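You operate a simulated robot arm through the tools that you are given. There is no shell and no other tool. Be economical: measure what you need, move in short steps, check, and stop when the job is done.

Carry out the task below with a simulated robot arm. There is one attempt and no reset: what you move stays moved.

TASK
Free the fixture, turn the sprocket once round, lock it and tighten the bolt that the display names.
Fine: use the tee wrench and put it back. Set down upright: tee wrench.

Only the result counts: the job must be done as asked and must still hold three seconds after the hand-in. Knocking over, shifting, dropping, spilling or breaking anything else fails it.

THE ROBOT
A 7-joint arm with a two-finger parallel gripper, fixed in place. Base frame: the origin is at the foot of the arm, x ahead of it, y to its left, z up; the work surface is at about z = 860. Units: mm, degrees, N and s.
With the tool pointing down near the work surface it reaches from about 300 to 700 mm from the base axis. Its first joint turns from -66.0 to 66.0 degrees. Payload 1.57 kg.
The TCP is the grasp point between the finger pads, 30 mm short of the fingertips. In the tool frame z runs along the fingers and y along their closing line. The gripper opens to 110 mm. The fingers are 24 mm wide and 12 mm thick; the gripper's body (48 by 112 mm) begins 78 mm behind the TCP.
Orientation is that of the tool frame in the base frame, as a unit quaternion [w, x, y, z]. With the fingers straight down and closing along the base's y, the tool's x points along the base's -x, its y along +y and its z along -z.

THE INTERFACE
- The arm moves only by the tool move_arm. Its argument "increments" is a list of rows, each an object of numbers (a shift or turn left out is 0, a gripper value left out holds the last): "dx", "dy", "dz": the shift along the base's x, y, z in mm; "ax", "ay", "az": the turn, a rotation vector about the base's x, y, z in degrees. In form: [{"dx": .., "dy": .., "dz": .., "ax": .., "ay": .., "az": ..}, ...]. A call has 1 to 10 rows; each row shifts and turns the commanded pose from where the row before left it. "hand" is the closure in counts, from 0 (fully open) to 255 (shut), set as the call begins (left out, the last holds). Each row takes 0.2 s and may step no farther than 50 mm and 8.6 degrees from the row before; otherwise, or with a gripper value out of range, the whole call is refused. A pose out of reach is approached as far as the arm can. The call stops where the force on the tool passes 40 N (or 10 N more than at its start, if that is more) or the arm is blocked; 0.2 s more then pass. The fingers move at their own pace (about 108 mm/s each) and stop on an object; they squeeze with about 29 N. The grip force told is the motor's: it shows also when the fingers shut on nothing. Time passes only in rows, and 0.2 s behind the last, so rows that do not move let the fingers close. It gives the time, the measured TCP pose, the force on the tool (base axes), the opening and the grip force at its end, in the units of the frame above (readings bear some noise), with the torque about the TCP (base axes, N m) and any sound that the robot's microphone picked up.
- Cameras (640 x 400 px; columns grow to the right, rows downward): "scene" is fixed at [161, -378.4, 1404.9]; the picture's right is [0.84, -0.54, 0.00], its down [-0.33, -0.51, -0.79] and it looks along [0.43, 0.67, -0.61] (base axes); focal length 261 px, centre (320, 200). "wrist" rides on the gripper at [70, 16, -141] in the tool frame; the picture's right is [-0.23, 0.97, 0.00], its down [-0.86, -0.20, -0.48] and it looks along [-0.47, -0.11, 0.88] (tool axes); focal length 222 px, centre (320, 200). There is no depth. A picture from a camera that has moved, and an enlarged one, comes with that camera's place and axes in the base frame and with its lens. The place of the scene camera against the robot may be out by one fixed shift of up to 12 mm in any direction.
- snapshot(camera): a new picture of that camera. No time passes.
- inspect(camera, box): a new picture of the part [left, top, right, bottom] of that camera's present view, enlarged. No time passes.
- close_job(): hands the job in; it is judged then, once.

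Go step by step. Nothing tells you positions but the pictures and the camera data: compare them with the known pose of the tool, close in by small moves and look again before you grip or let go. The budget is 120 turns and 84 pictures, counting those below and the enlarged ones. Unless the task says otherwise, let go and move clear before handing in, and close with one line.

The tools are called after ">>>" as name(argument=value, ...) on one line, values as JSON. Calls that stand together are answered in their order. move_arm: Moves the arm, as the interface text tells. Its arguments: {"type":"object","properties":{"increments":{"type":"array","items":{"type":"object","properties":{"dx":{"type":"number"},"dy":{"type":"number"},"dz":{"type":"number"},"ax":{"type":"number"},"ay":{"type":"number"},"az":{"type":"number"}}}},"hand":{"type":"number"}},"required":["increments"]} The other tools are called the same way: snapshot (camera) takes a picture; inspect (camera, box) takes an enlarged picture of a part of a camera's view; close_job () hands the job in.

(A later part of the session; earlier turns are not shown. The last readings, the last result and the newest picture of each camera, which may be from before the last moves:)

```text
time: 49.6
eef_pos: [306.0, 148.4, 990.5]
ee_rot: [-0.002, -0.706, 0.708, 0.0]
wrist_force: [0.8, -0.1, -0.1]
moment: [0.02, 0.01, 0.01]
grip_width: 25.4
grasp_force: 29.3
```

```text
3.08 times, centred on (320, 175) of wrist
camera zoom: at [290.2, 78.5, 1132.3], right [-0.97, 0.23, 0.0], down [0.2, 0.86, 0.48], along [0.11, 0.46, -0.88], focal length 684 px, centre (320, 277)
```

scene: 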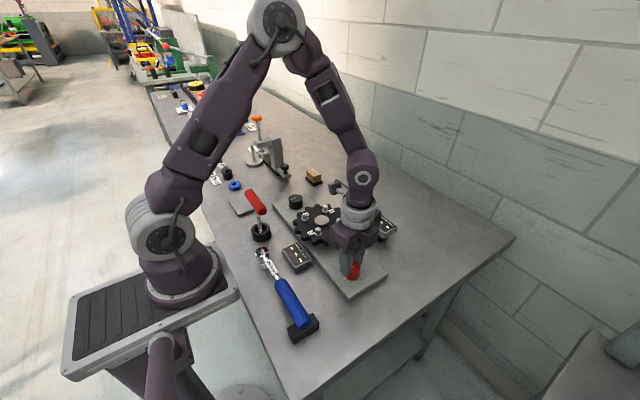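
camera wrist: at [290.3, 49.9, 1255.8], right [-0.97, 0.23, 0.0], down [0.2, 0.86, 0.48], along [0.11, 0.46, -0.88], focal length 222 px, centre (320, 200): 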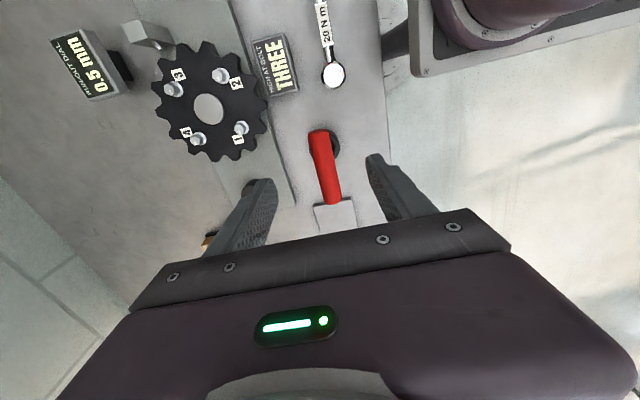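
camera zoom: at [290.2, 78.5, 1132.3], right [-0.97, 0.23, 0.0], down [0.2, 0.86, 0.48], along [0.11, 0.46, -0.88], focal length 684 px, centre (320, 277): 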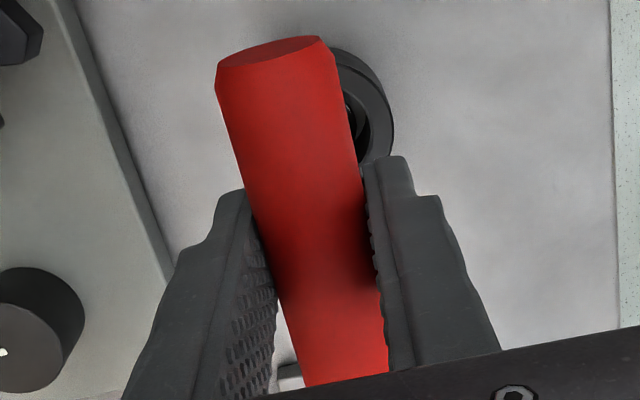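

Gripped (25.4 mm). I lift slowly; rest pose to remember: (306.0, 148.4, 990.5), az 90.

>>> move_arm(increments=[{"dz": 10}, {"dz": 15}, {"dz": 25}, {"dz": 30}, {"dz": 40}, {}])

>>> inspect(camera="scene", box=[220, 130, 310, 250])

>>> snapshot(camera="wrist")

```text
time: 51.0
eef_pos: [305.2, 148.1, 1108.8]
ee_rot: [-0.002, -0.706, 0.708, 0.0]
wrist_force: [-0.1, -0.8, -2.0]
moment: [0.03, 0.04, 0.0]
grip_width: 24.8
grasp_force: 28.8
```

```text
3.33 times, centred on (265, 190) of scene
camera zoom: at [161.0, -378.4, 1404.9], right [0.84, -0.54, 0.0], down [-0.33, -0.51, -0.79], along [0.43, 0.67, -0.61], focal length 870 px, centre (503, 233)
```

zoom: 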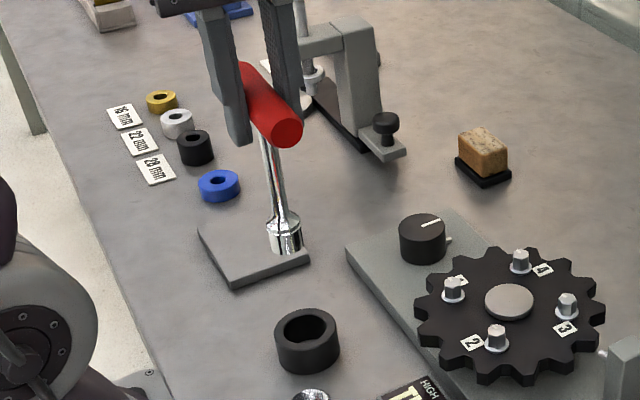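

```text
41 pictures are left
camera wrist: at [288.9, 78.7, 1251.7], right [-0.97, 0.23, 0.0], down [0.2, 0.86, 0.48], along [0.11, 0.46, -0.88], focal length 222 px, centre (320, 200)
```

wrist: 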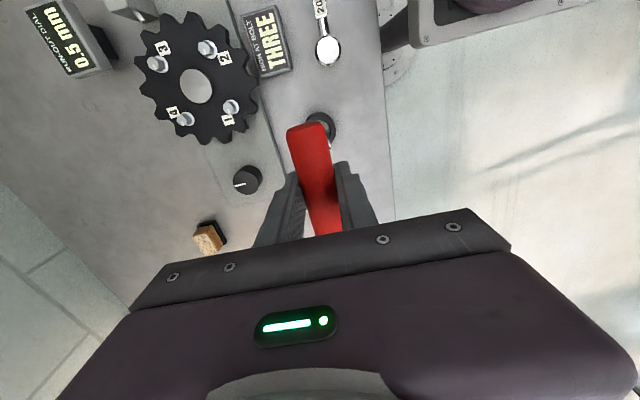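

The wrench hangs vertical. I carry it over bolt 3 at about (475, 19), staying high.

>>> move_arm(increments=[{"dx": 30, "dy": -20, "dz": 5}, {"dx": 35, "dy": -27}, {"dx": 35, "dy": -27}, {"dx": 35, "dy": -27}, {"dx": 34, "dy": -28}, {}, {}])

>>> inspect(camera="scene", box=[290, 150, 390, 250])

>>> inspect(camera="wrist", box=[220, 50, 420, 250])

```text
time: 52.6
eef_pos: [474.4, 19.5, 1115.3]
ee_rot: [-0.002, -0.706, 0.708, 0.0]
wrist_force: [0.7, 0.0, -2.9]
moment: [0.0, -0.01, -0.01]
grip_width: 25.3
grasp_force: 28.8
```

```text
4.00 times, centred on (340, 200) of scene
camera zoom: at [161.0, -378.4, 1404.9], right [0.84, -0.54, 0.0], down [-0.33, -0.51, -0.79], along [0.43, 0.67, -0.61], focal length 1044 px, centre (240, 200)
```

zoom: 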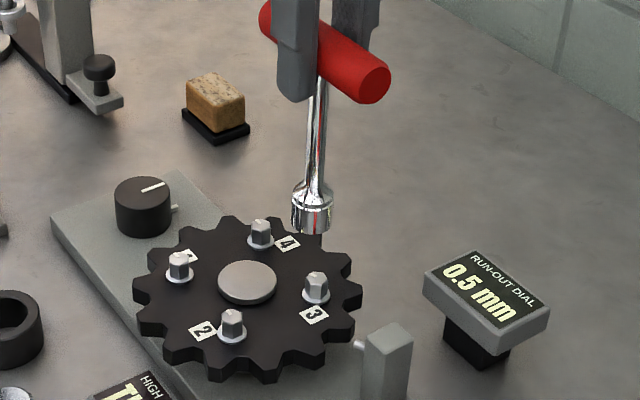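

```text
2.00 times, centred on (320, 150) of wrist
camera zoom: at [459.4, -50.4, 1257.6], right [-0.97, 0.23, 0.0], down [0.2, 0.86, 0.48], along [0.11, 0.46, -0.88], focal length 444 px, centre (320, 300)
```

zoom: 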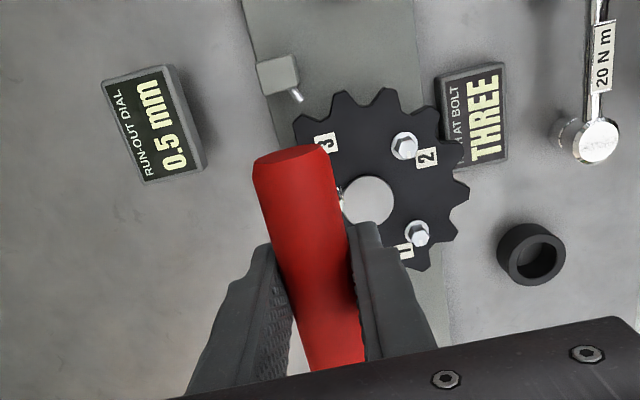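

The socket is about 5 mm to the left of bolt 3 in the scene view; I correct by (+4, -2.5) and lower part-way.

>>> move_arm(increments=[{"dx": 4, "dy": -2.5, "dz": -10}, {"dz": -15}, {}, {}])

>>> inspect(camera="scene", box=[320, 180, 376, 250])

```text
time: 53.6
eef_pos: [478.2, 17.0, 1089.8]
ee_rot: [-0.002, -0.706, 0.708, -0.001]
wrist_force: [-0.1, 0.2, -2.5]
moment: [-0.03, 0.02, 0.03]
grip_width: 25.2
grasp_force: 28.8
```

```text
5.71 times, centred on (348, 215) of scene
camera zoom: at [161.0, -378.4, 1404.9], right [0.84, -0.54, 0.0], down [-0.33, -0.51, -0.79], along [0.43, 0.67, -0.61], focal length 1492 px, centre (160, 114)
```

zoom: 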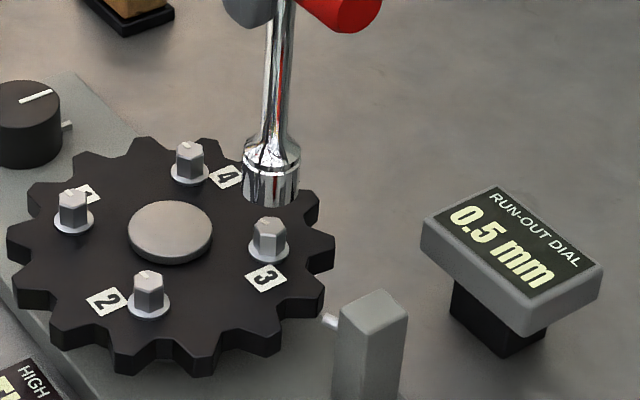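

Lateral alignment looks good. I lower to just above the bolt top and check again.

>>> move_arm(increments=[{"dz": -8}, {"dz": -6}, {}, {}])

>>> inspect(camera="scene", box=[324, 190, 364, 240])

```text
time: 54.6
eef_pos: [478.9, 17.8, 1076.5]
ee_rot: [-0.002, -0.706, 0.708, 0.0]
wrist_force: [-0.2, 0.4, -2.2]
moment: [0.01, -0.01, -0.02]
grip_width: 25.3
grasp_force: 28.8
```

```text
8.00 times, centred on (344, 215) of scene
camera zoom: at [161.0, -378.4, 1404.9], right [0.84, -0.54, 0.0], down [-0.33, -0.51, -0.79], along [0.43, 0.67, -0.61], focal length 2089 px, centre (128, 80)
```

zoom: 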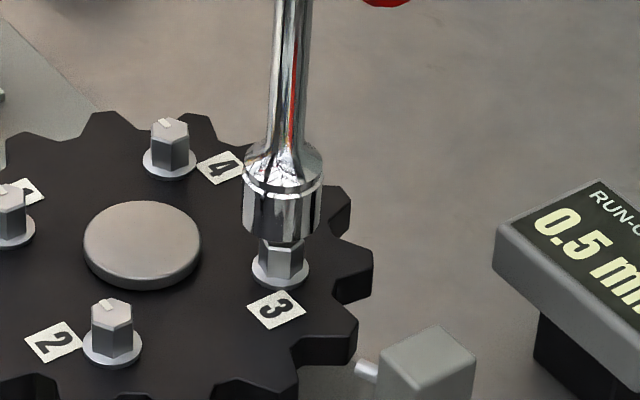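

>>> move_arm(increments=[{"dz": -2}, {"dz": -2}, {"dz": -2}, {"dz": -2}, {}])

>>> inspect(camera="scene", box=[324, 190, 364, 240])

```text
time: 55.8
eef_pos: [478.8, 17.3, 1068.7]
ee_rot: [0.0, -0.706, 0.708, -0.002]
wrist_force: [0.9, 1.1, 34.3]
moment: [-0.01, -0.01, 0.0]
grip_width: 25.2
grasp_force: 29.4
```

```text
8.00 times, centred on (344, 215) of scene
camera zoom: at [160.5, -378.4, 1405.0], right [0.84, -0.54, 0.0], down [-0.33, -0.51, -0.79], along [0.43, 0.67, -0.61], focal length 2089 px, centre (128, 80)
```

zoom: 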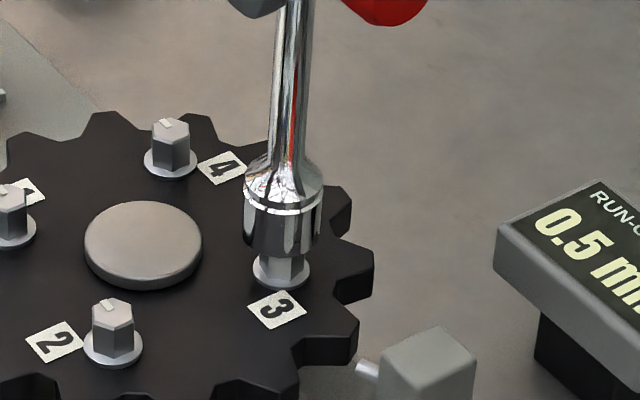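

The socket rests centred on the bolt head but the hexes are not lined up. I rotate slowly clockwise under light pressure until it drops on.

>>> move_arm(increments=[{"dz": 0.7}, {"az": -4}, {"az": -4}, {"az": -4}, {}])

>>> move_arm(increments=[{"az": -4}, {"az": -4}, {"az": -4}, {}])

```text
time: 57.0
eef_pos: [479.1, 17.1, 1068.7]
ee_rot: [-0.003, -0.627, 0.779, 0.0]
wrist_force: [2.5, -0.2, 32.3]
moment: [-0.15, 0.01, -0.03]
grip_width: 25.3
grasp_force: 29.1
```

```text
time: 58.0
eef_pos: [477.8, 18.0, 1068.7]
ee_rot: [-0.003, -0.543, 0.84, 0.002]
wrist_force: [-1.8, -6.5, 14.6]
moment: [-0.77, 0.3, 0.06]
grip_width: 25.3
grasp_force: 29.5
```

Force fell — perhaps it is slipping on. I press down a little.

>>> move_arm(increments=[{"dz": -1.5}, {"dz": -1.5}, {"dz": -1.5}, {}])

>>> inspect(camera="scene", box=[324, 190, 364, 240])

```text
time: 59.0
eef_pos: [478.1, 17.6, 1064.5]
ee_rot: [-0.001, -0.543, 0.84, 0.001]
wrist_force: [3.5, 1.6, 37.3]
moment: [0.18, -0.11, -0.01]
grip_width: 25.5
grasp_force: 29.7
```

```text
8.00 times, centred on (344, 215) of scene
camera zoom: at [160.5, -378.4, 1405.0], right [0.84, -0.54, 0.0], down [-0.33, -0.51, -0.79], along [0.43, 0.67, -0.61], focal length 2089 px, centre (128, 80)
```

zoom: 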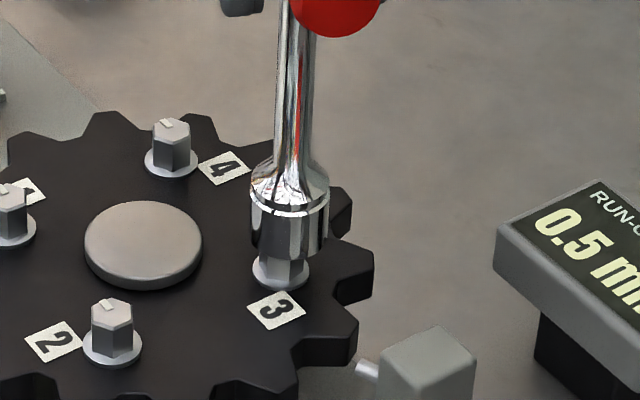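

The socket shifted to the right of the bolt (shaft is offset from my TCP). I lift slightly and re-measure.

>>> move_arm(increments=[{"dz": 3}, {"dz": 5}, {}, {}])

>>> inspect(camera="scene", box=[324, 150, 372, 240])

>>> inspect(camera="wrist", box=[220, 50, 420, 250])

```text
time: 60.0
eef_pos: [478.6, 16.8, 1071.9]
ee_rot: [-0.004, -0.544, 0.839, 0.002]
wrist_force: [-0.1, 0.0, -1.7]
moment: [0.01, 0.0, 0.02]
grip_width: 25.4
grasp_force: 29.0
```

```text
4.44 times, centred on (348, 195) of scene
camera zoom: at [161.0, -378.4, 1404.9], right [0.84, -0.54, 0.0], down [-0.33, -0.51, -0.79], along [0.43, 0.67, -0.61], focal length 1160 px, centre (196, 222)
```

zoom: 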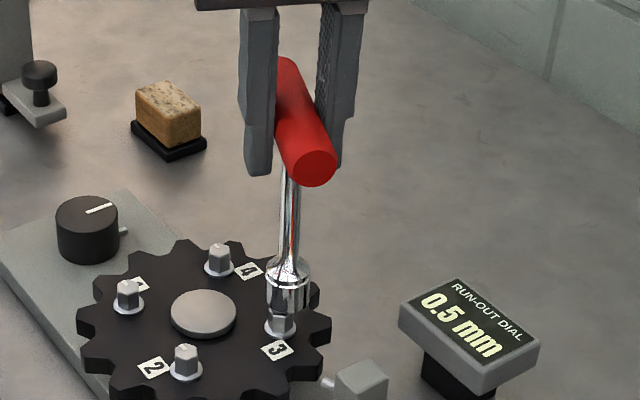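

```text
2.00 times, centred on (320, 150) of wrist
camera zoom: at [436.5, -41.0, 1214.1], right [-0.79, 0.61, 0.0], down [0.54, 0.7, 0.47], along [0.29, 0.38, -0.88], focal length 444 px, centre (320, 300)
```

zoom: 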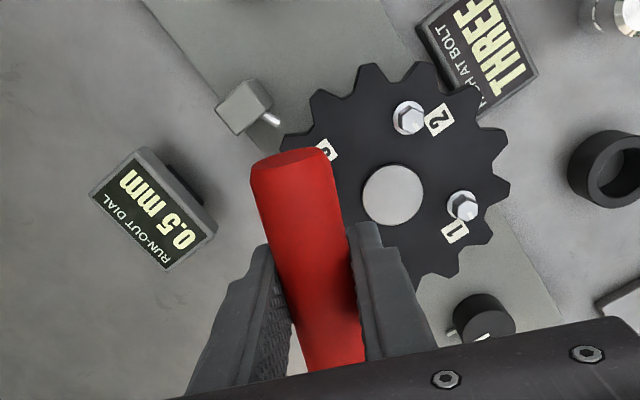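

At this angle the socket is ~3 mm right of the bolt. I correct by (-2.7, +1.7) and look close before lowering.

>>> move_arm(increments=[{"dx": -2.7, "dy": 1.7}, {"dz": -2}, {}])

>>> inspect(camera="scene", box=[334, 200, 366, 240])

```text
time: 60.8
eef_pos: [475.2, 18.5, 1071.1]
ee_rot: [-0.002, -0.543, 0.84, 0.0]
wrist_force: [0.6, 0.1, -2.0]
moment: [0.01, 0.01, 0.01]
grip_width: 25.2
grasp_force: 29.1
```

```text
10.00 times, centred on (350, 220) of scene
camera zoom: at [161.0, -378.4, 1404.9], right [0.84, -0.54, 0.0], down [-0.33, -0.51, -0.79], along [0.43, 0.67, -0.61], focal length 2611 px, centre (20, 0)
```

zoom: 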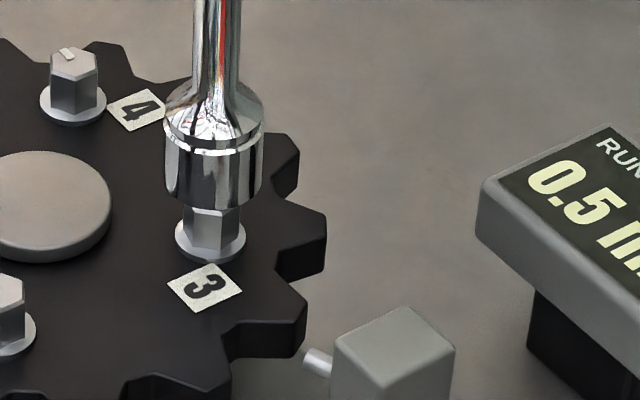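

Aligned to ~0.5 mm. I lower to contact.

>>> move_arm(increments=[{"dz": -3}, {"dz": -2}, {"dz": -1.5}, {}])

```text
time: 61.8
eef_pos: [476.3, 18.5, 1063.4]
ee_rot: [-0.002, -0.543, 0.84, 0.001]
wrist_force: [-0.1, 0.3, -3.4]
moment: [-0.01, -0.01, -0.01]
grip_width: 25.4
grasp_force: 29.3
```

No contact yet; a bit lower.

>>> move_arm(increments=[{"dz": -1.5}, {"dz": -1.5}, {"dz": -1.5}, {}])

>>> inspect(camera="scene", box=[334, 200, 366, 240])

```text
time: 62.8
eef_pos: [476.5, 18.4, 1058.8]
ee_rot: [-0.003, -0.543, 0.84, 0.0]
wrist_force: [-0.1, -0.8, -2.1]
moment: [-0.08, 0.02, -0.03]
grip_width: 25.1
grasp_force: 28.5
```

```text
10.00 times, centred on (350, 220) of scene
camera zoom: at [161.0, -378.4, 1404.9], right [0.84, -0.54, 0.0], down [-0.33, -0.51, -0.79], along [0.43, 0.67, -0.61], focal length 2611 px, centre (20, 0)
```

zoom: 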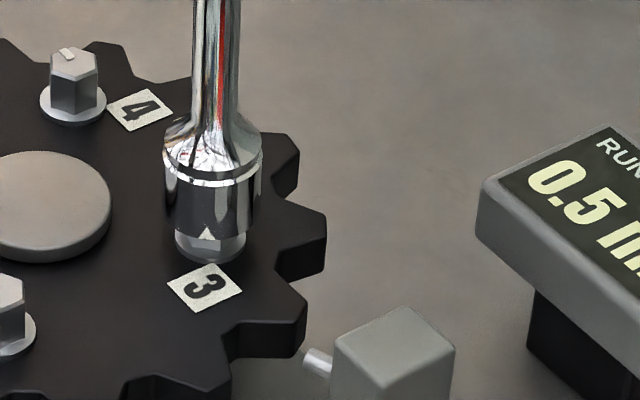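

The socket is sliding over the bolt head. I lower until it seats on the flange.

>>> move_arm(increments=[{"dz": -1.5}, {"dz": -1.5}, {"dz": -1.5}, {}])

```text
time: 63.8
eef_pos: [477.0, 18.4, 1054.2]
ee_rot: [-0.002, -0.543, 0.84, 0.001]
wrist_force: [-1.3, -4.1, 0.8]
moment: [-0.5, 0.13, 0.01]
grip_width: 25.3
grasp_force: 28.9
```

>>> move_arm(increments=[{"dz": -1}, {"dz": -1}, {}])

>>> inspect(camera="scene", box=[334, 200, 366, 240])

```text
time: 64.6
eef_pos: [477.4, 19.4, 1052.6]
ee_rot: [-0.003, -0.543, 0.839, 0.0]
wrist_force: [-0.6, -3.0, -0.6]
moment: [-0.28, 0.11, 0.0]
grip_width: 25.4
grasp_force: 28.7
```

```text
10.00 times, centred on (350, 220) of scene
camera zoom: at [161.0, -378.5, 1404.9], right [0.84, -0.54, 0.0], down [-0.33, -0.51, -0.79], along [0.43, 0.67, -0.61], focal length 2611 px, centre (20, 0)
```

zoom: 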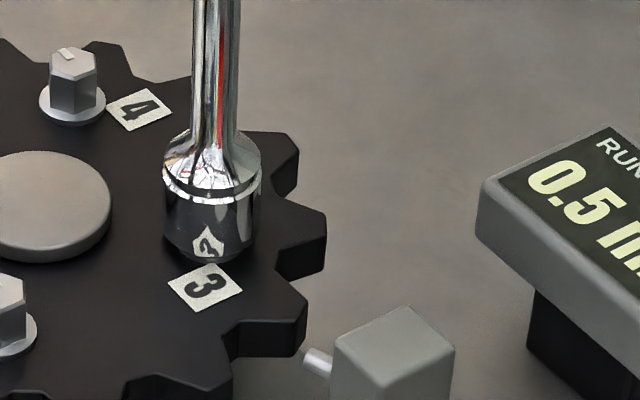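

Seated. Now I tighten clockwise, watching torque and side force.

>>> move_arm(increments=[{"az": -4}, {"az": -4}, {"az": -4}, {}])

>>> move_arm(increments=[{"az": -4}, {"az": -4}, {"az": -4}, {}])

```text
time: 65.6
eef_pos: [478.1, 18.5, 1052.9]
ee_rot: [-0.002, -0.453, 0.892, 0.001]
wrist_force: [0.2, 0.4, 0.0]
moment: [0.02, -0.02, 0.46]
grip_width: 26.1
grasp_force: 29.1
```

```text
time: 66.6
eef_pos: [476.6, 19.0, 1052.7]
ee_rot: [-0.001, -0.357, 0.934, 0.001]
wrist_force: [0.2, 0.1, 1.7]
moment: [-0.02, 0.05, 0.87]
grip_width: 26.0
grasp_force: 29.2
```

>>> move_arm(increments=[{"az": -4}, {"az": -4}, {"az": -4}, {}])

>>> move_arm(increments=[{"az": -4}, {"az": -4}, {"az": -4}, {}])

>>> inspect(camera="scene", box=[300, 150, 400, 250])

```text
time: 67.6
eef_pos: [477.0, 19.9, 1053.0]
ee_rot: [-0.001, -0.256, 0.967, 0.001]
wrist_force: [0.3, -1.6, 6.9]
moment: [-0.17, 0.01, 1.12]
grip_width: 27.3
grasp_force: 29.0
```

```text
time: 68.6
eef_pos: [475.4, 19.4, 1052.5]
ee_rot: [-0.001, -0.155, 0.988, 0.002]
wrist_force: [2.1, -2.2, 12.6]
moment: [0.0, -0.15, 1.32]
grip_width: 30.8
grasp_force: 29.2
```

```text
4.00 times, centred on (350, 200) of scene
camera zoom: at [160.9, -378.5, 1404.9], right [0.84, -0.54, 0.0], down [-0.33, -0.51, -0.79], along [0.43, 0.67, -0.61], focal length 1044 px, centre (200, 200)
```

zoom: 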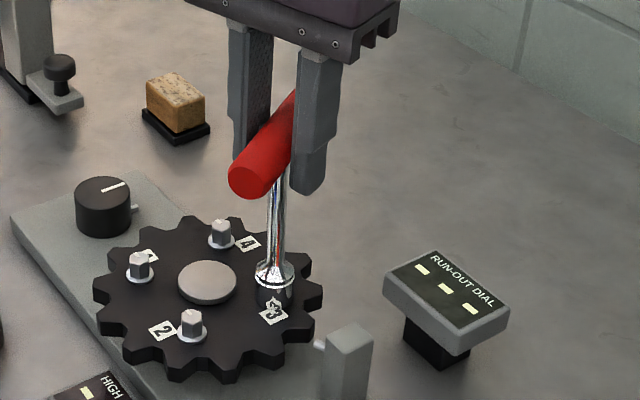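

The bolt has turned about 36° and torque climbed to 1.3 N·m, with the bar now slipping in the pads; displays have changed to dashes. I relieve the twist a little and check.

>>> move_arm(increments=[{"az": 5}, {"az": 4}, {}, {}])

>>> inspect(camera="scene", box=[260, 180, 420, 300])

```text
time: 69.6
eef_pos: [475.6, 18.9, 1051.8]
ee_rot: [-0.001, -0.232, 0.973, 0.001]
wrist_force: [-0.8, -2.2, 9.9]
moment: [-0.12, 0.16, 0.39]
grip_width: 28.8
grasp_force: 29.4
```

```text
3.33 times, centred on (340, 240) of scene
camera zoom: at [160.9, -378.5, 1404.9], right [0.84, -0.54, 0.0], down [-0.33, -0.51, -0.79], along [0.43, 0.67, -0.61], focal length 870 px, centre (253, 67)
```

zoom: 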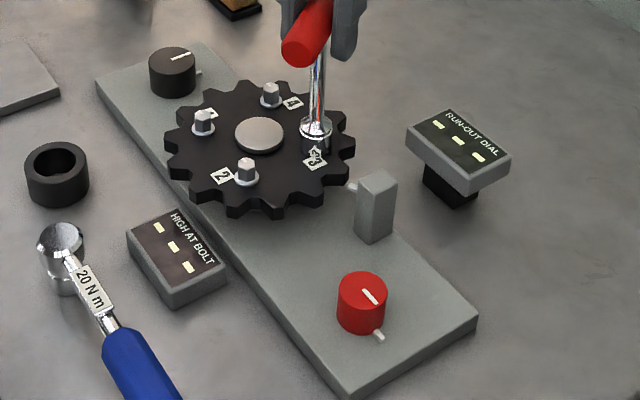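

>>> move_arm(increments=[{"az": 4}, {}, {}])

>>> move_arm(increments=[{"az": 4}, {}, {}])

```text
time: 70.4
eef_pos: [476.8, 17.6, 1052.2]
ee_rot: [-0.003, -0.265, 0.964, 0.003]
wrist_force: [0.8, -0.3, 0.6]
moment: [0.0, -0.01, 0.34]
grip_width: 26.7
grasp_force: 28.7
```

```text
time: 71.2
eef_pos: [475.7, 19.4, 1051.8]
ee_rot: [-0.002, -0.3, 0.954, 0.001]
wrist_force: [0.5, 0.0, 0.3]
moment: [0.05, -0.05, 0.21]
grip_width: 25.1
grasp_force: 29.2
```

The bar is square in the grip again. I tighten once more to see whether the bolt is at its end.

>>> move_arm(increments=[{"az": -4}, {"az": -4}, {}])

>>> move_arm(increments=[{"az": -4}, {"az": -4}, {}])

>>> move_arm(increments=[{"az": -4}, {"az": -4}, {}])

```text
time: 72.0
eef_pos: [476.0, 18.1, 1051.7]
ee_rot: [-0.002, -0.232, 0.973, 0.001]
wrist_force: [0.0, -0.6, -0.8]
moment: [-0.01, 0.01, 1.29]
grip_width: 26.6
grasp_force: 28.6
```

```text
time: 72.8
eef_pos: [476.9, 18.6, 1052.3]
ee_rot: [-0.002, -0.163, 0.987, 0.002]
wrist_force: [1.2, 0.5, -0.2]
moment: [0.03, -0.01, 1.37]
grip_width: 29.1
grasp_force: 29.0
```

```text
time: 73.6
eef_pos: [475.9, 17.8, 1052.8]
ee_rot: [-0.002, -0.093, 0.996, 0.001]
wrist_force: [-0.1, 0.4, 0.2]
moment: [0.04, 0.02, 1.55]
grip_width: 31.0
grasp_force: 28.8
```

>>> move_arm(increments=[{"az": 5}, {"az": 5}, {"az": 4}, {}])

>>> inspect(camera="scene", box=[290, 150, 400, 260])

```text
time: 74.6
eef_pos: [476.1, 19.6, 1052.7]
ee_rot: [-0.002, -0.214, 0.977, 0.002]
wrist_force: [0.6, -0.9, -0.5]
moment: [0.0, 0.03, 0.34]
grip_width: 26.9
grasp_force: 29.1
```

```text
3.64 times, centred on (345, 205) of scene
camera zoom: at [161.0, -378.4, 1404.9], right [0.84, -0.54, 0.0], down [-0.33, -0.51, -0.79], along [0.43, 0.67, -0.61], focal length 950 px, centre (229, 182)
```

zoom: 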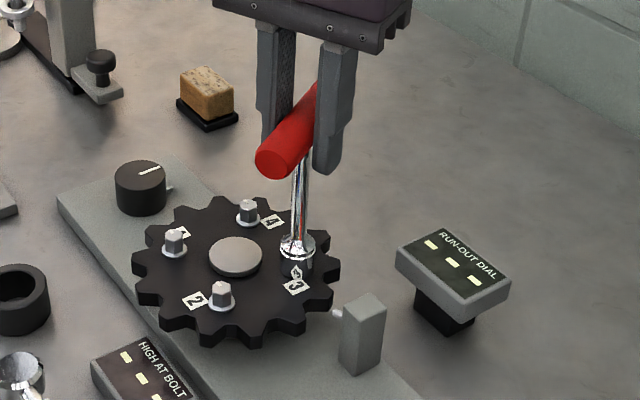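

>>> move_arm(increments=[{"az": -5}, {"az": -5}, {"az": -5}, {"az": -5}, {}])

>>> move_arm(increments=[{"az": -4}, {"az": -4}, {}])

>>> move_arm(increments=[{"az": 5}, {"az": 5}, {"az": 4}, {"az": 4}, {}])

```text
time: 75.8
eef_pos: [475.6, 19.3, 1051.7]
ee_rot: [-0.002, -0.042, 0.999, 0.001]
wrist_force: [0.7, 0.6, 0.4]
moment: [-0.05, 0.01, 1.66]
grip_width: 32.3
grasp_force: 29.2
```

```text
time: 76.6
eef_pos: [475.8, 19.0, 1052.9]
ee_rot: [-0.002, 0.03, 1.0, 0.002]
wrist_force: [-0.2, 0.3, -0.7]
moment: [-0.01, 0.0, 1.86]
grip_width: 33.6
grasp_force: 29.1
```

```text
time: 77.8
eef_pos: [476.4, 19.1, 1053.2]
ee_rot: [-0.002, -0.129, 0.992, 0.002]
wrist_force: [0.6, -0.4, -0.1]
moment: [0.0, -0.01, 0.36]
grip_width: 27.9
grasp_force: 29.0
```

The bolt keeps advancing with rising torque (1.9 N·m). I continue with further strokes.

>>> move_arm(increments=[{"az": 4}, {"az": 2}, {}])

>>> move_arm(increments=[{"az": -5}, {"az": -5}, {"az": -5}, {"az": -5}, {"az": -5}, {}])

>>> move_arm(increments=[{"az": -5}, {"az": -5}, {}])

>>> inspect(camera="scene", box=[290, 150, 400, 260])

```text
time: 78.6
eef_pos: [477.1, 19.2, 1052.6]
ee_rot: [-0.001, -0.181, 0.984, 0.001]
wrist_force: [-0.2, -0.7, 3.4]
moment: [0.03, 0.02, 0.28]
grip_width: 25.5
grasp_force: 29.3
```

```text
time: 80.0
eef_pos: [476.1, 18.7, 1051.2]
ee_rot: [-0.001, 0.037, 0.999, 0.001]
wrist_force: [0.1, -0.8, 4.9]
moment: [0.07, -0.11, 1.79]
grip_width: 34.3
grasp_force: 28.7
```

```text
time: 80.8
eef_pos: [477.1, 18.5, 1052.7]
ee_rot: [0.0, 0.123, 0.992, 0.002]
wrist_force: [1.4, -1.3, 3.8]
moment: [0.01, -0.11, 2.03]
grip_width: 36.6
grasp_force: 28.8
```

```text
3.64 times, centred on (345, 205) of scene
camera zoom: at [161.0, -378.4, 1404.9], right [0.84, -0.54, 0.0], down [-0.33, -0.51, -0.79], along [0.43, 0.67, -0.61], focal length 950 px, centre (229, 182)
```

zoom: 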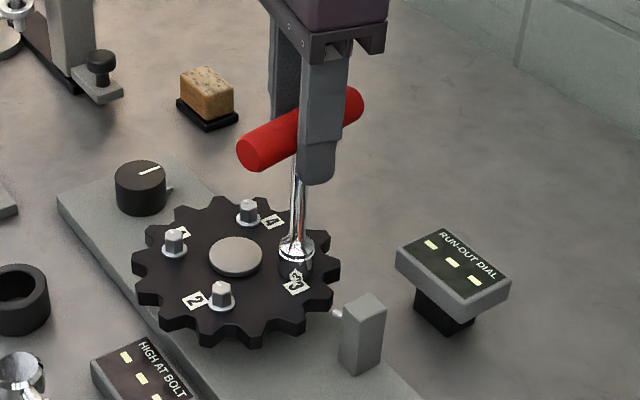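

>>> move_arm(increments=[{"az": 6}, {"az": 6}, {"az": 6}, {"az": 4}, {}])

>>> move_arm(increments=[{"az": -6}, {"az": -6}, {"az": -6}, {"az": -6}, {"az": -6}, {}])

>>> move_arm(increments=[{"az": -5}, {"az": -5}, {}])

```text
time: 82.0
eef_pos: [476.1, 19.0, 1053.0]
ee_rot: [-0.001, -0.068, 0.998, 0.002]
wrist_force: [0.0, 0.4, -0.8]
moment: [0.0, 0.02, 0.32]
grip_width: 28.9
grasp_force: 28.4
```

```text
time: 83.4
eef_pos: [477.2, 19.4, 1053.5]
ee_rot: [-0.001, 0.193, 0.981, 0.002]
wrist_force: [1.2, 0.9, 2.0]
moment: [0.04, -0.04, 2.26]
grip_width: 37.8
grasp_force: 29.5
```

```text
time: 84.2
eef_pos: [475.7, 19.5, 1052.0]
ee_rot: [-0.001, 0.277, 0.961, 0.002]
wrist_force: [0.4, -0.8, 1.3]
moment: [-0.05, -0.11, 2.49]
grip_width: 39.7
grasp_force: 28.8
```

I relieve the grip and lift off to see how far the bolt mark has really turned.

>>> move_arm(increments=[{"az": 6}, {"az": 6}, {"az": 6}, {"az": 6}, {"az": 6}, {}])

>>> move_arm(increments=[{"az": 5}, {}, {}])

```text
time: 85.6
eef_pos: [476.6, 19.2, 1053.1]
ee_rot: [-0.002, 0.018, 1.0, 0.002]
wrist_force: [-0.3, 0.6, 0.0]
moment: [-0.06, 0.05, 0.36]
grip_width: 28.3
grasp_force: 28.5
```

```text
time: 86.4
eef_pos: [477.1, 20.0, 1053.1]
ee_rot: [-0.002, -0.024, 1.0, 0.001]
wrist_force: [-0.1, 0.3, 0.2]
moment: [-0.02, 0.01, 0.31]
grip_width: 25.8
grasp_force: 29.1
```

>>> move_arm(increments=[{"az": 2}, {"dz": 5}, {"dz": 10}, {"dz": 12}, {}])

>>> inspect(camera="scene", box=[320, 190, 368, 250])

```text
time: 87.6
eef_pos: [475.6, 17.1, 1079.4]
ee_rot: [-0.001, -0.043, 0.999, 0.002]
wrist_force: [0.0, 0.4, -2.6]
moment: [-0.01, -0.02, 0.01]
grip_width: 25.2
grasp_force: 29.2
```

```text
6.67 times, centred on (344, 220) of scene
camera zoom: at [161.0, -378.4, 1404.9], right [0.84, -0.54, 0.0], down [-0.33, -0.51, -0.79], along [0.43, 0.67, -0.61], focal length 1741 px, centre (160, 67)
```

zoom: 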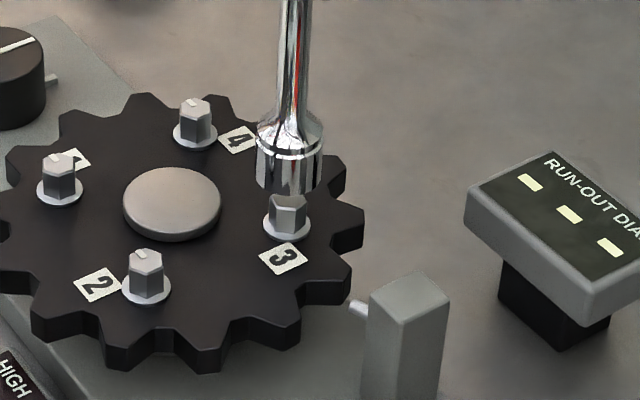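

>>> move_arm(increments=[{"dz": 15}, {"dz": 15}, {}])

>>> inspect(camera="scene", box=[324, 200, 356, 240])

```text
time: 88.4
eef_pos: [475.5, 19.5, 1108.9]
ee_rot: [-0.002, -0.042, 0.999, 0.002]
wrist_force: [-1.0, -0.1, -1.7]
moment: [0.0, 0.03, -0.02]
grip_width: 25.1
grasp_force: 28.7
```

```text
10.00 times, centred on (340, 220) of scene
camera zoom: at [161.0, -378.4, 1404.9], right [0.84, -0.54, 0.0], down [-0.33, -0.51, -0.79], along [0.43, 0.67, -0.61], focal length 2611 px, centre (120, 0)
```

zoom: 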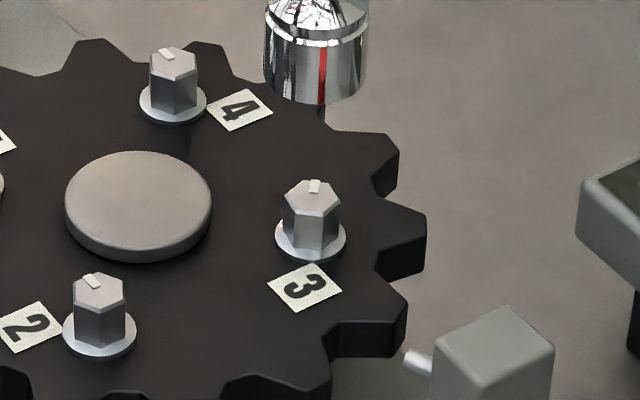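

The bolt-3 mark turned clockwise by roughly 30°. I zoom in to measure it well before deciding.

>>> inspect(camera="scene", box=[326, 214, 362, 236])

```text
16.00 times, centred on (344, 225) of scene
camera zoom: at [161.0, -378.4, 1404.9], right [0.84, -0.54, 0.0], down [-0.33, -0.51, -0.79], along [0.43, 0.67, -0.61], focal length 4178 px, centre (-64, -200)
```

zoom: 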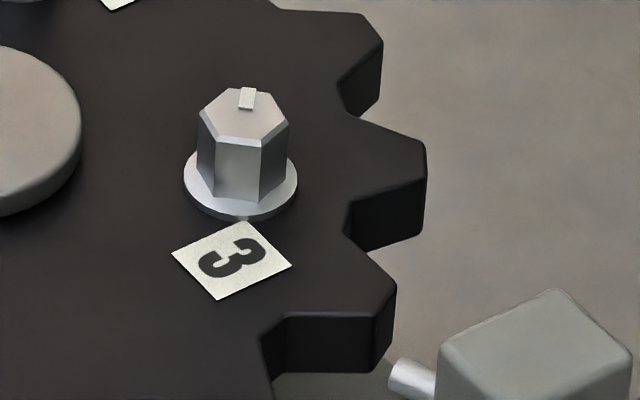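

I re-engage at the same place for one more stroke, to see whether the bolt is at its end stop.

>>> move_arm(increments=[{"dz": -20}, {"dz": -12}, {"dz": -6}, {"dz": -6}, {"dz": -6}, {"dz": -5}, {}])

>>> inspect(camera="scene", box=[324, 200, 364, 240])

```text
time: 90.0
eef_pos: [475.6, 19.2, 1053.0]
ee_rot: [-0.001, -0.042, 0.999, 0.001]
wrist_force: [0.4, -0.3, -2.2]
moment: [-0.01, 0.06, -0.01]
grip_width: 25.3
grasp_force: 29.1
```

```text
10.00 times, centred on (344, 220) of scene
camera zoom: at [161.0, -378.4, 1404.9], right [0.84, -0.54, 0.0], down [-0.33, -0.51, -0.79], along [0.43, 0.67, -0.61], focal length 2611 px, centre (80, 0)
```

zoom: 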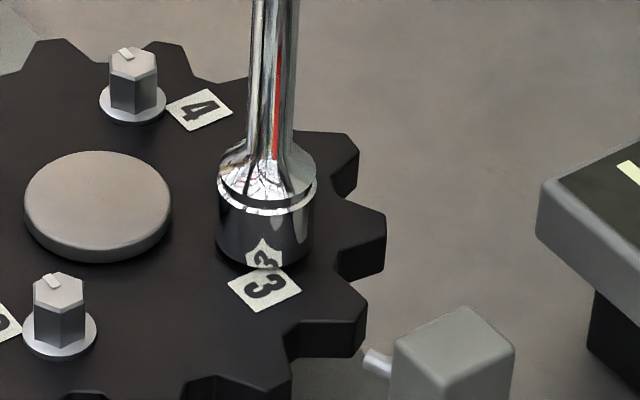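

>>> move_arm(increments=[{"az": -3}, {"az": -3}, {}])

>>> move_arm(increments=[{"az": -3}, {"az": -3}, {}])

>>> move_arm(increments=[{"az": -4}, {"az": -4}, {}])

>>> move_arm(increments=[{"az": -4}, {"az": -4}, {}])

```text
time: 90.8
eef_pos: [477.3, 18.6, 1054.0]
ee_rot: [-0.002, 0.01, 1.0, 0.002]
wrist_force: [-0.5, -0.4, -1.9]
moment: [-0.02, -0.02, 0.75]
grip_width: 25.2
grasp_force: 28.6
```

```text
time: 91.6
eef_pos: [476.0, 18.4, 1055.1]
ee_rot: [-0.002, 0.062, 0.998, 0.002]
wrist_force: [-0.2, 0.8, -2.1]
moment: [0.0, 0.0, 1.23]
grip_width: 26.9
grasp_force: 29.5
```

```text
time: 92.4
eef_pos: [476.3, 19.6, 1054.3]
ee_rot: [-0.002, 0.131, 0.991, 0.002]
wrist_force: [-0.2, -0.2, -2.5]
moment: [-0.01, -0.01, 1.47]
grip_width: 30.0
grasp_force: 29.0
```

```text
time: 93.2
eef_pos: [476.1, 17.6, 1055.0]
ee_rot: [-0.002, 0.201, 0.98, 0.002]
wrist_force: [-0.7, 0.1, -2.5]
moment: [-0.01, 0.01, 1.8]
grip_width: 33.5
grasp_force: 29.5
```

>>> move_arm(increments=[{"az": -4}, {"az": -4}, {}])

>>> move_arm(increments=[{"az": -4}, {"az": -4}, {}])

>>> move_arm(increments=[{"az": 6}, {"az": 6}, {"az": 6}, {"az": 6}, {"az": 6}, {"az": 4}, {}])

```text
time: 94.0
eef_pos: [476.0, 19.6, 1054.4]
ee_rot: [0.0, 0.269, 0.963, 0.002]
wrist_force: [-0.6, 0.3, -2.2]
moment: [-0.02, 0.01, 2.27]
grip_width: 37.4
grasp_force: 29.2
```

```text
time: 94.8
eef_pos: [477.2, 19.0, 1053.9]
ee_rot: [-0.001, 0.336, 0.942, 0.002]
wrist_force: [1.3, -0.2, -2.8]
moment: [0.03, 0.01, 2.62]
grip_width: 40.1
grasp_force: 29.3
```

```text
time: 96.4
eef_pos: [476.1, 18.8, 1054.2]
ee_rot: [-0.002, 0.045, 0.999, 0.001]
wrist_force: [-0.4, -0.1, -2.9]
moment: [0.04, 0.03, 0.29]
grip_width: 26.6
grasp_force: 29.2
```

>>> move_arm(increments=[{"az": 4}, {}, {"dz": 10}, {"dz": 15}, {"dz": 30}, {}])

>>> inspect(camera="scene", box=[326, 214, 362, 236])

>>> inspect(camera="scene", box=[312, 200, 348, 222])

```text
time: 97.8
eef_pos: [477.8, 19.0, 1109.5]
ee_rot: [-0.001, 0.011, 1.0, 0.002]
wrist_force: [0.7, 0.3, -1.4]
moment: [-0.03, 0.01, 0.05]
grip_width: 25.3
grasp_force: 29.1
```

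```text
16.00 times, centred on (344, 225) of scene
camera zoom: at [161.0, -378.4, 1404.9], right [0.84, -0.54, 0.0], down [-0.33, -0.51, -0.79], along [0.43, 0.67, -0.61], focal length 4178 px, centre (-64, -200)
```

zoom: 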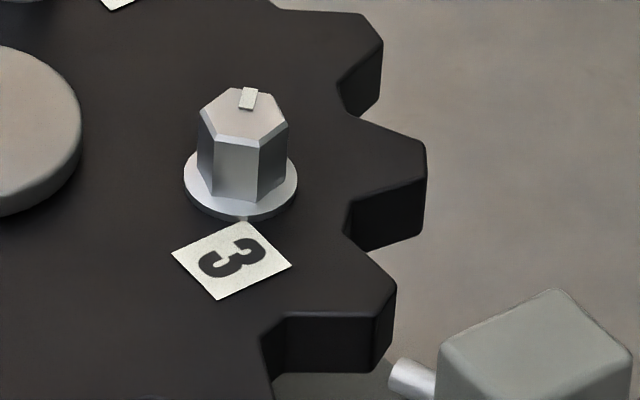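

```text
16.00 times, centred on (330, 211) of scene
camera zoom: at [161.0, -378.4, 1404.9], right [0.84, -0.54, 0.0], down [-0.33, -0.51, -0.79], along [0.43, 0.67, -0.61], focal length 4178 px, centre (160, 24)
```

zoom: 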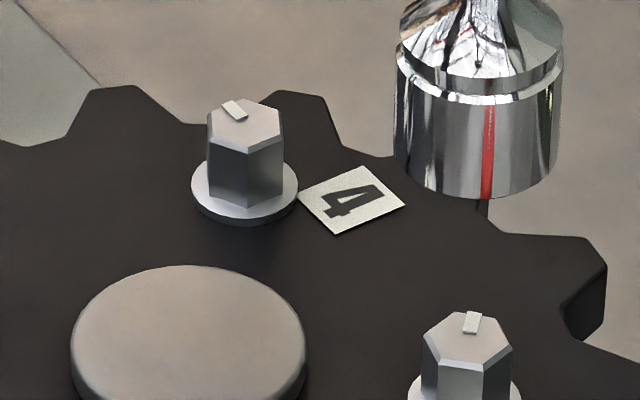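

The mark moved hardly any further: the bolt has turned about 30° and is at its end, tight at 2.6 N·m. I carry the wrench back toward its holder.

>>> move_arm(increments=[{"dx": -14, "dy": 10.75, "az": 7.6}, {"dx": -14, "dy": 10.75, "az": 7.6}, {"dx": -14, "dy": 10.75, "az": 7.6}, {"dx": -14, "dy": 10.75, "az": 7.6}, {"dx": -14, "dy": 10.75, "az": 7.6}, {"dx": -14, "dy": 10.75, "az": 7.6}])

>>> move_arm(increments=[{"dx": -14.5, "dy": 10.75, "az": 7.6}, {"dx": -14.5, "dy": 10.75, "az": 7.6}, {"dx": -14.5, "dy": 10.75, "az": 7.6}, {"dx": -14.5, "dy": 10.75, "az": 7.6}, {"dx": -14.5, "dy": 10.75, "az": 7.6}, {"dx": -14, "dy": 10.75, "az": 7.6}, {}, {}])

>>> inspect(camera="scene", box=[220, 130, 310, 250])

```text
time: 99.2
eef_pos: [392.2, 83.9, 1109.2]
ee_rot: [-0.003, -0.378, 0.926, 0.001]
wrist_force: [-0.7, 1.5, -2.8]
moment: [0.0, -0.01, 0.01]
grip_width: 25.3
grasp_force: 28.4
```

```text
time: 101.0
eef_pos: [306.3, 149.1, 1110.2]
ee_rot: [-0.003, -0.707, 0.707, 0.0]
wrist_force: [0.0, 1.1, -2.6]
moment: [0.01, -0.01, 0.03]
grip_width: 25.2
grasp_force: 28.9
```

```text
3.33 times, centred on (265, 190) of scene
camera zoom: at [161.0, -378.4, 1404.9], right [0.84, -0.54, 0.0], down [-0.33, -0.51, -0.79], along [0.43, 0.67, -0.61], focal length 870 px, centre (503, 233)
```

zoom: 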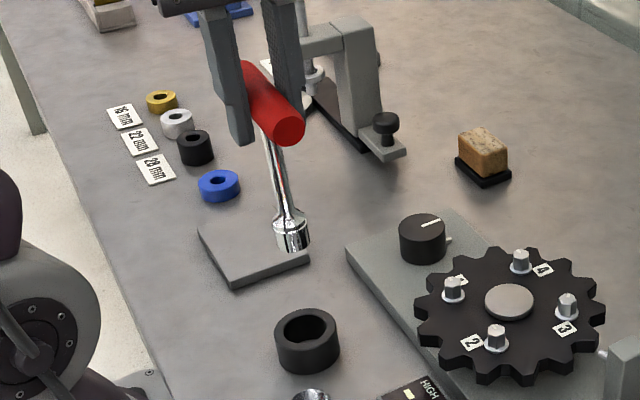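

The wrench has rolled about 3° in the pads (bottom ~7 mm toward +x). I tilt the tool +3.2° about y to make it upright and check.

>>> move_arm(increments=[{"ay": 3.2}, {}, {}])

>>> inspect(camera="scene", box=[220, 130, 310, 250])

```text
time: 101.8
eef_pos: [305.5, 148.8, 1109.3]
ee_rot: [0.022, 0.707, -0.707, -0.02]
wrist_force: [-0.7, 0.1, -1.8]
moment: [0.02, -0.03, 0.0]
grip_width: 25.0
grasp_force: 28.5
```

```text
3.33 times, centred on (265, 190) of scene
camera zoom: at [161.0, -378.4, 1404.9], right [0.84, -0.54, 0.0], down [-0.33, -0.51, -0.79], along [0.43, 0.67, -0.61], focal length 870 px, centre (503, 233)
```

zoom: 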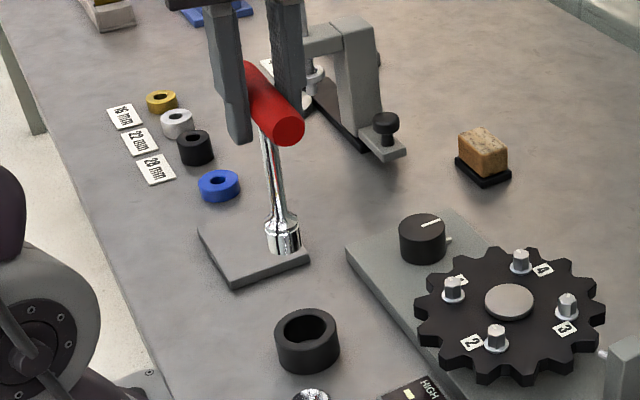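

Upright and where it was at pick-up. I lower part-way and check over the ring.

>>> move_arm(increments=[{"dz": -35}, {"dz": -30}, {"dx": 0.3, "dz": -10}, {}, {}])

>>> inspect(camera="scene", box=[230, 190, 290, 250])

```text
time: 103.0
eef_pos: [305.3, 148.9, 1033.4]
ee_rot: [-0.022, -0.707, 0.707, 0.021]
wrist_force: [0.9, -0.3, -2.1]
moment: [-0.01, 0.0, -0.01]
grip_width: 25.1
grasp_force: 28.8
```

```text
6.67 times, centred on (260, 220) of scene
camera zoom: at [161.0, -378.4, 1404.9], right [0.84, -0.54, 0.0], down [-0.33, -0.51, -0.79], along [0.43, 0.67, -0.61], focal length 1741 px, centre (720, 67)
```

zoom: 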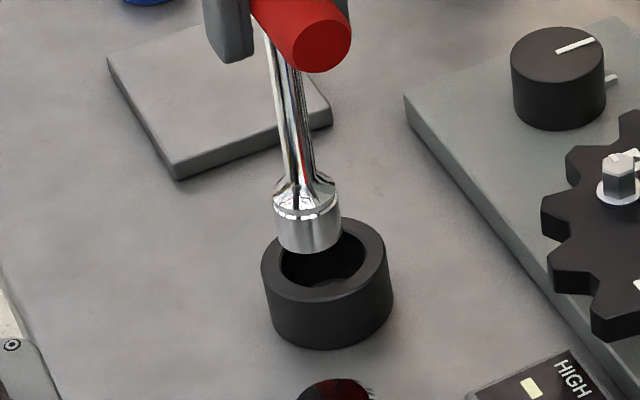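

The shaft is leaning left in this close view, so the untilted pose was the true upright. I undo the tilt and check again.

>>> move_arm(increments=[{"ay": -2.9}, {}, {}])

>>> inspect(camera="scene", box=[230, 190, 290, 250])

```text
time: 103.8
eef_pos: [306.3, 148.9, 1034.7]
ee_rot: [0.005, 0.707, -0.707, -0.002]
wrist_force: [-0.5, -0.4, -1.2]
moment: [-0.02, 0.02, -0.02]
grip_width: 25.2
grasp_force: 29.2
```

```text
6.67 times, centred on (260, 220) of scene
camera zoom: at [161.0, -378.4, 1404.9], right [0.84, -0.54, 0.0], down [-0.33, -0.51, -0.79], along [0.43, 0.67, -0.61], focal length 1741 px, centre (720, 67)
```

zoom: 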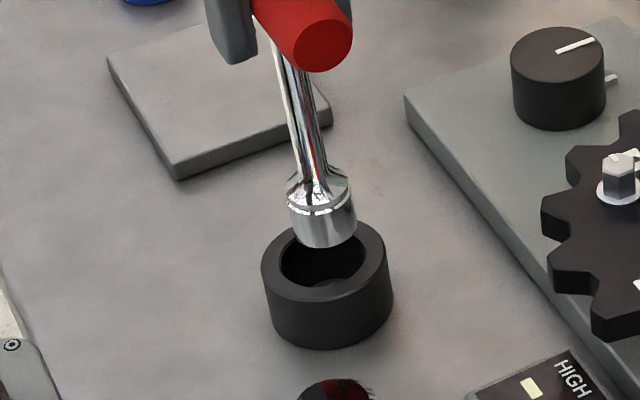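

Now the socket lines up with the ring centre. Lowering with care.

>>> move_arm(increments=[{"dz": -8}, {"dz": -7}, {"dz": -7}, {}])

>>> inspect(camera="scene", box=[230, 190, 290, 250])

```text
time: 104.8
eef_pos: [306.5, 146.4, 1011.6]
ee_rot: [-0.004, -0.707, 0.708, 0.002]
wrist_force: [-0.4, -0.3, -2.7]
moment: [0.01, -0.03, 0.01]
grip_width: 25.4
grasp_force: 29.1
```

```text
6.67 times, centred on (260, 220) of scene
camera zoom: at [161.0, -378.4, 1404.9], right [0.84, -0.54, 0.0], down [-0.33, -0.51, -0.79], along [0.43, 0.67, -0.61], focal length 1741 px, centre (720, 67)
```

zoom: 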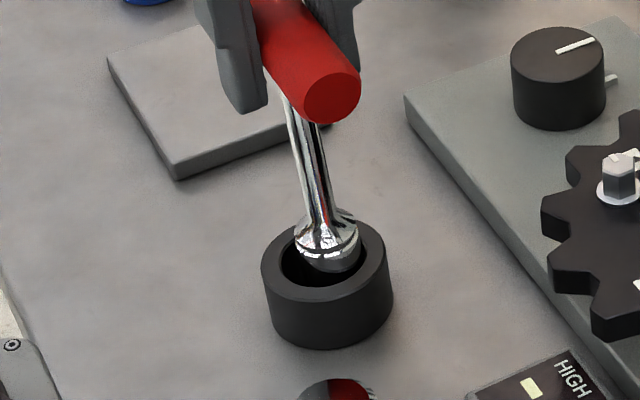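

>>> move_arm(increments=[{"dz": -6}, {"dz": -6}, {"dz": -3}, {"dz": -2}, {}])

>>> move_arm(increments=[{"dz": -1.5}, {"dz": -1.5}, {}])

```text
time: 106.0
eef_pos: [305.2, 148.4, 995.4]
ee_rot: [0.004, 0.708, -0.707, -0.002]
wrist_force: [0.6, 0.2, -2.5]
moment: [-0.01, -0.01, -0.01]
grip_width: 25.3
grasp_force: 29.3
```

```text
time: 106.8
eef_pos: [306.3, 148.9, 992.0]
ee_rot: [-0.005, -0.707, 0.707, 0.002]
wrist_force: [-0.3, -1.2, -2.4]
moment: [-0.04, 0.0, -0.02]
grip_width: 25.0
grasp_force: 29.4
```

>>> move_arm(increments=[{"dz": -1.5}, {"dz": -1.5}, {}])

>>> move_arm(increments=[{"dz": -1}, {"dz": -1}, {}])

```text
time: 107.6
eef_pos: [306.8, 148.4, 989.8]
ee_rot: [0.003, 0.708, -0.707, -0.002]
wrist_force: [0.3, -1.7, 12.7]
moment: [-0.09, 0.06, -0.02]
grip_width: 25.1
grasp_force: 29.5
```

```text
time: 108.4
eef_pos: [306.3, 148.3, 986.6]
ee_rot: [-0.003, -0.707, 0.707, 0.003]
wrist_force: [3.4, 1.3, 35.8]
moment: [0.24, -0.02, -0.04]
grip_width: 25.1
grasp_force: 28.7
```

Resting on the holder floor. I relieve the pressure and check before letting go.

>>> move_arm(increments=[{"dz": 1.5}, {"dz": 1}, {}])

>>> inspect(camera="scene", box=[230, 190, 290, 250])

```text
time: 109.2
eef_pos: [305.5, 148.1, 988.9]
ee_rot: [0.005, 0.707, -0.707, -0.002]
wrist_force: [-1.0, -0.5, -2.0]
moment: [-0.05, 0.07, 0.01]
grip_width: 25.1
grasp_force: 29.2
```

```text
6.67 times, centred on (260, 220) of scene
camera zoom: at [161.0, -378.4, 1404.9], right [0.84, -0.54, 0.0], down [-0.33, -0.51, -0.79], along [0.43, 0.67, -0.61], focal length 1741 px, centre (720, 67)
```

zoom: 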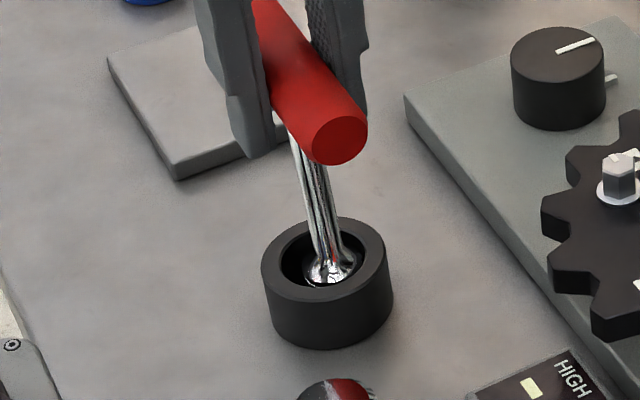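

It leans about 2° still; I tilt +2° about y while it hangs free, then set down and release.

>>> move_arm(increments=[{"ay": 2}, {}, {"dz": -1.3}, {}])

>>> inspect(camera="scene", box=[230, 190, 290, 250])

```text
time: 110.2
eef_pos: [305.9, 149.5, 987.7]
ee_rot: [0.017, 0.707, -0.707, -0.013]
wrist_force: [0.0, 1.2, -2.6]
moment: [0.01, -0.02, 0.04]
grip_width: 25.2
grasp_force: 29.5
```

```text
6.67 times, centred on (260, 220) of scene
camera zoom: at [161.0, -378.4, 1404.9], right [0.84, -0.54, 0.0], down [-0.33, -0.51, -0.79], along [0.43, 0.67, -0.61], focal length 1741 px, centre (720, 67)
```

zoom: 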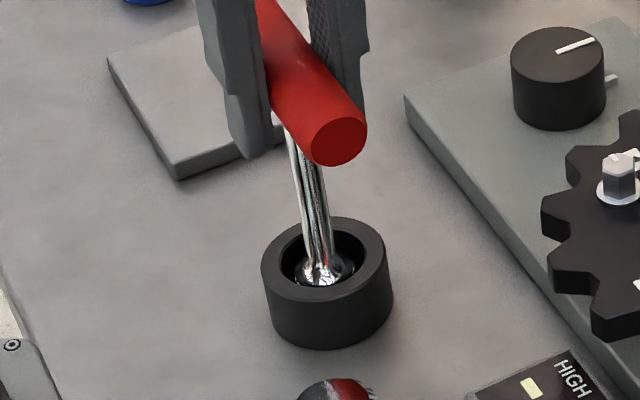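

>>> move_arm(increments=[{"dz": -0.8}, {}, {}])

```text
time: 111.0
eef_pos: [304.6, 147.9, 988.1]
ee_rot: [0.016, 0.707, -0.707, -0.014]
wrist_force: [-0.8, 0.4, -2.8]
moment: [0.04, -0.01, 0.0]
grip_width: 25.5
grasp_force: 28.6
```

>>> move_arm(increments=[{"dz": -1}, {}, {}])

```text
time: 111.8
eef_pos: [305.7, 148.6, 987.9]
ee_rot: [-0.017, -0.707, 0.707, 0.014]
wrist_force: [-0.5, -0.2, -0.3]
moment: [-0.01, 0.01, 0.0]
grip_width: 25.3
grasp_force: 28.1
```

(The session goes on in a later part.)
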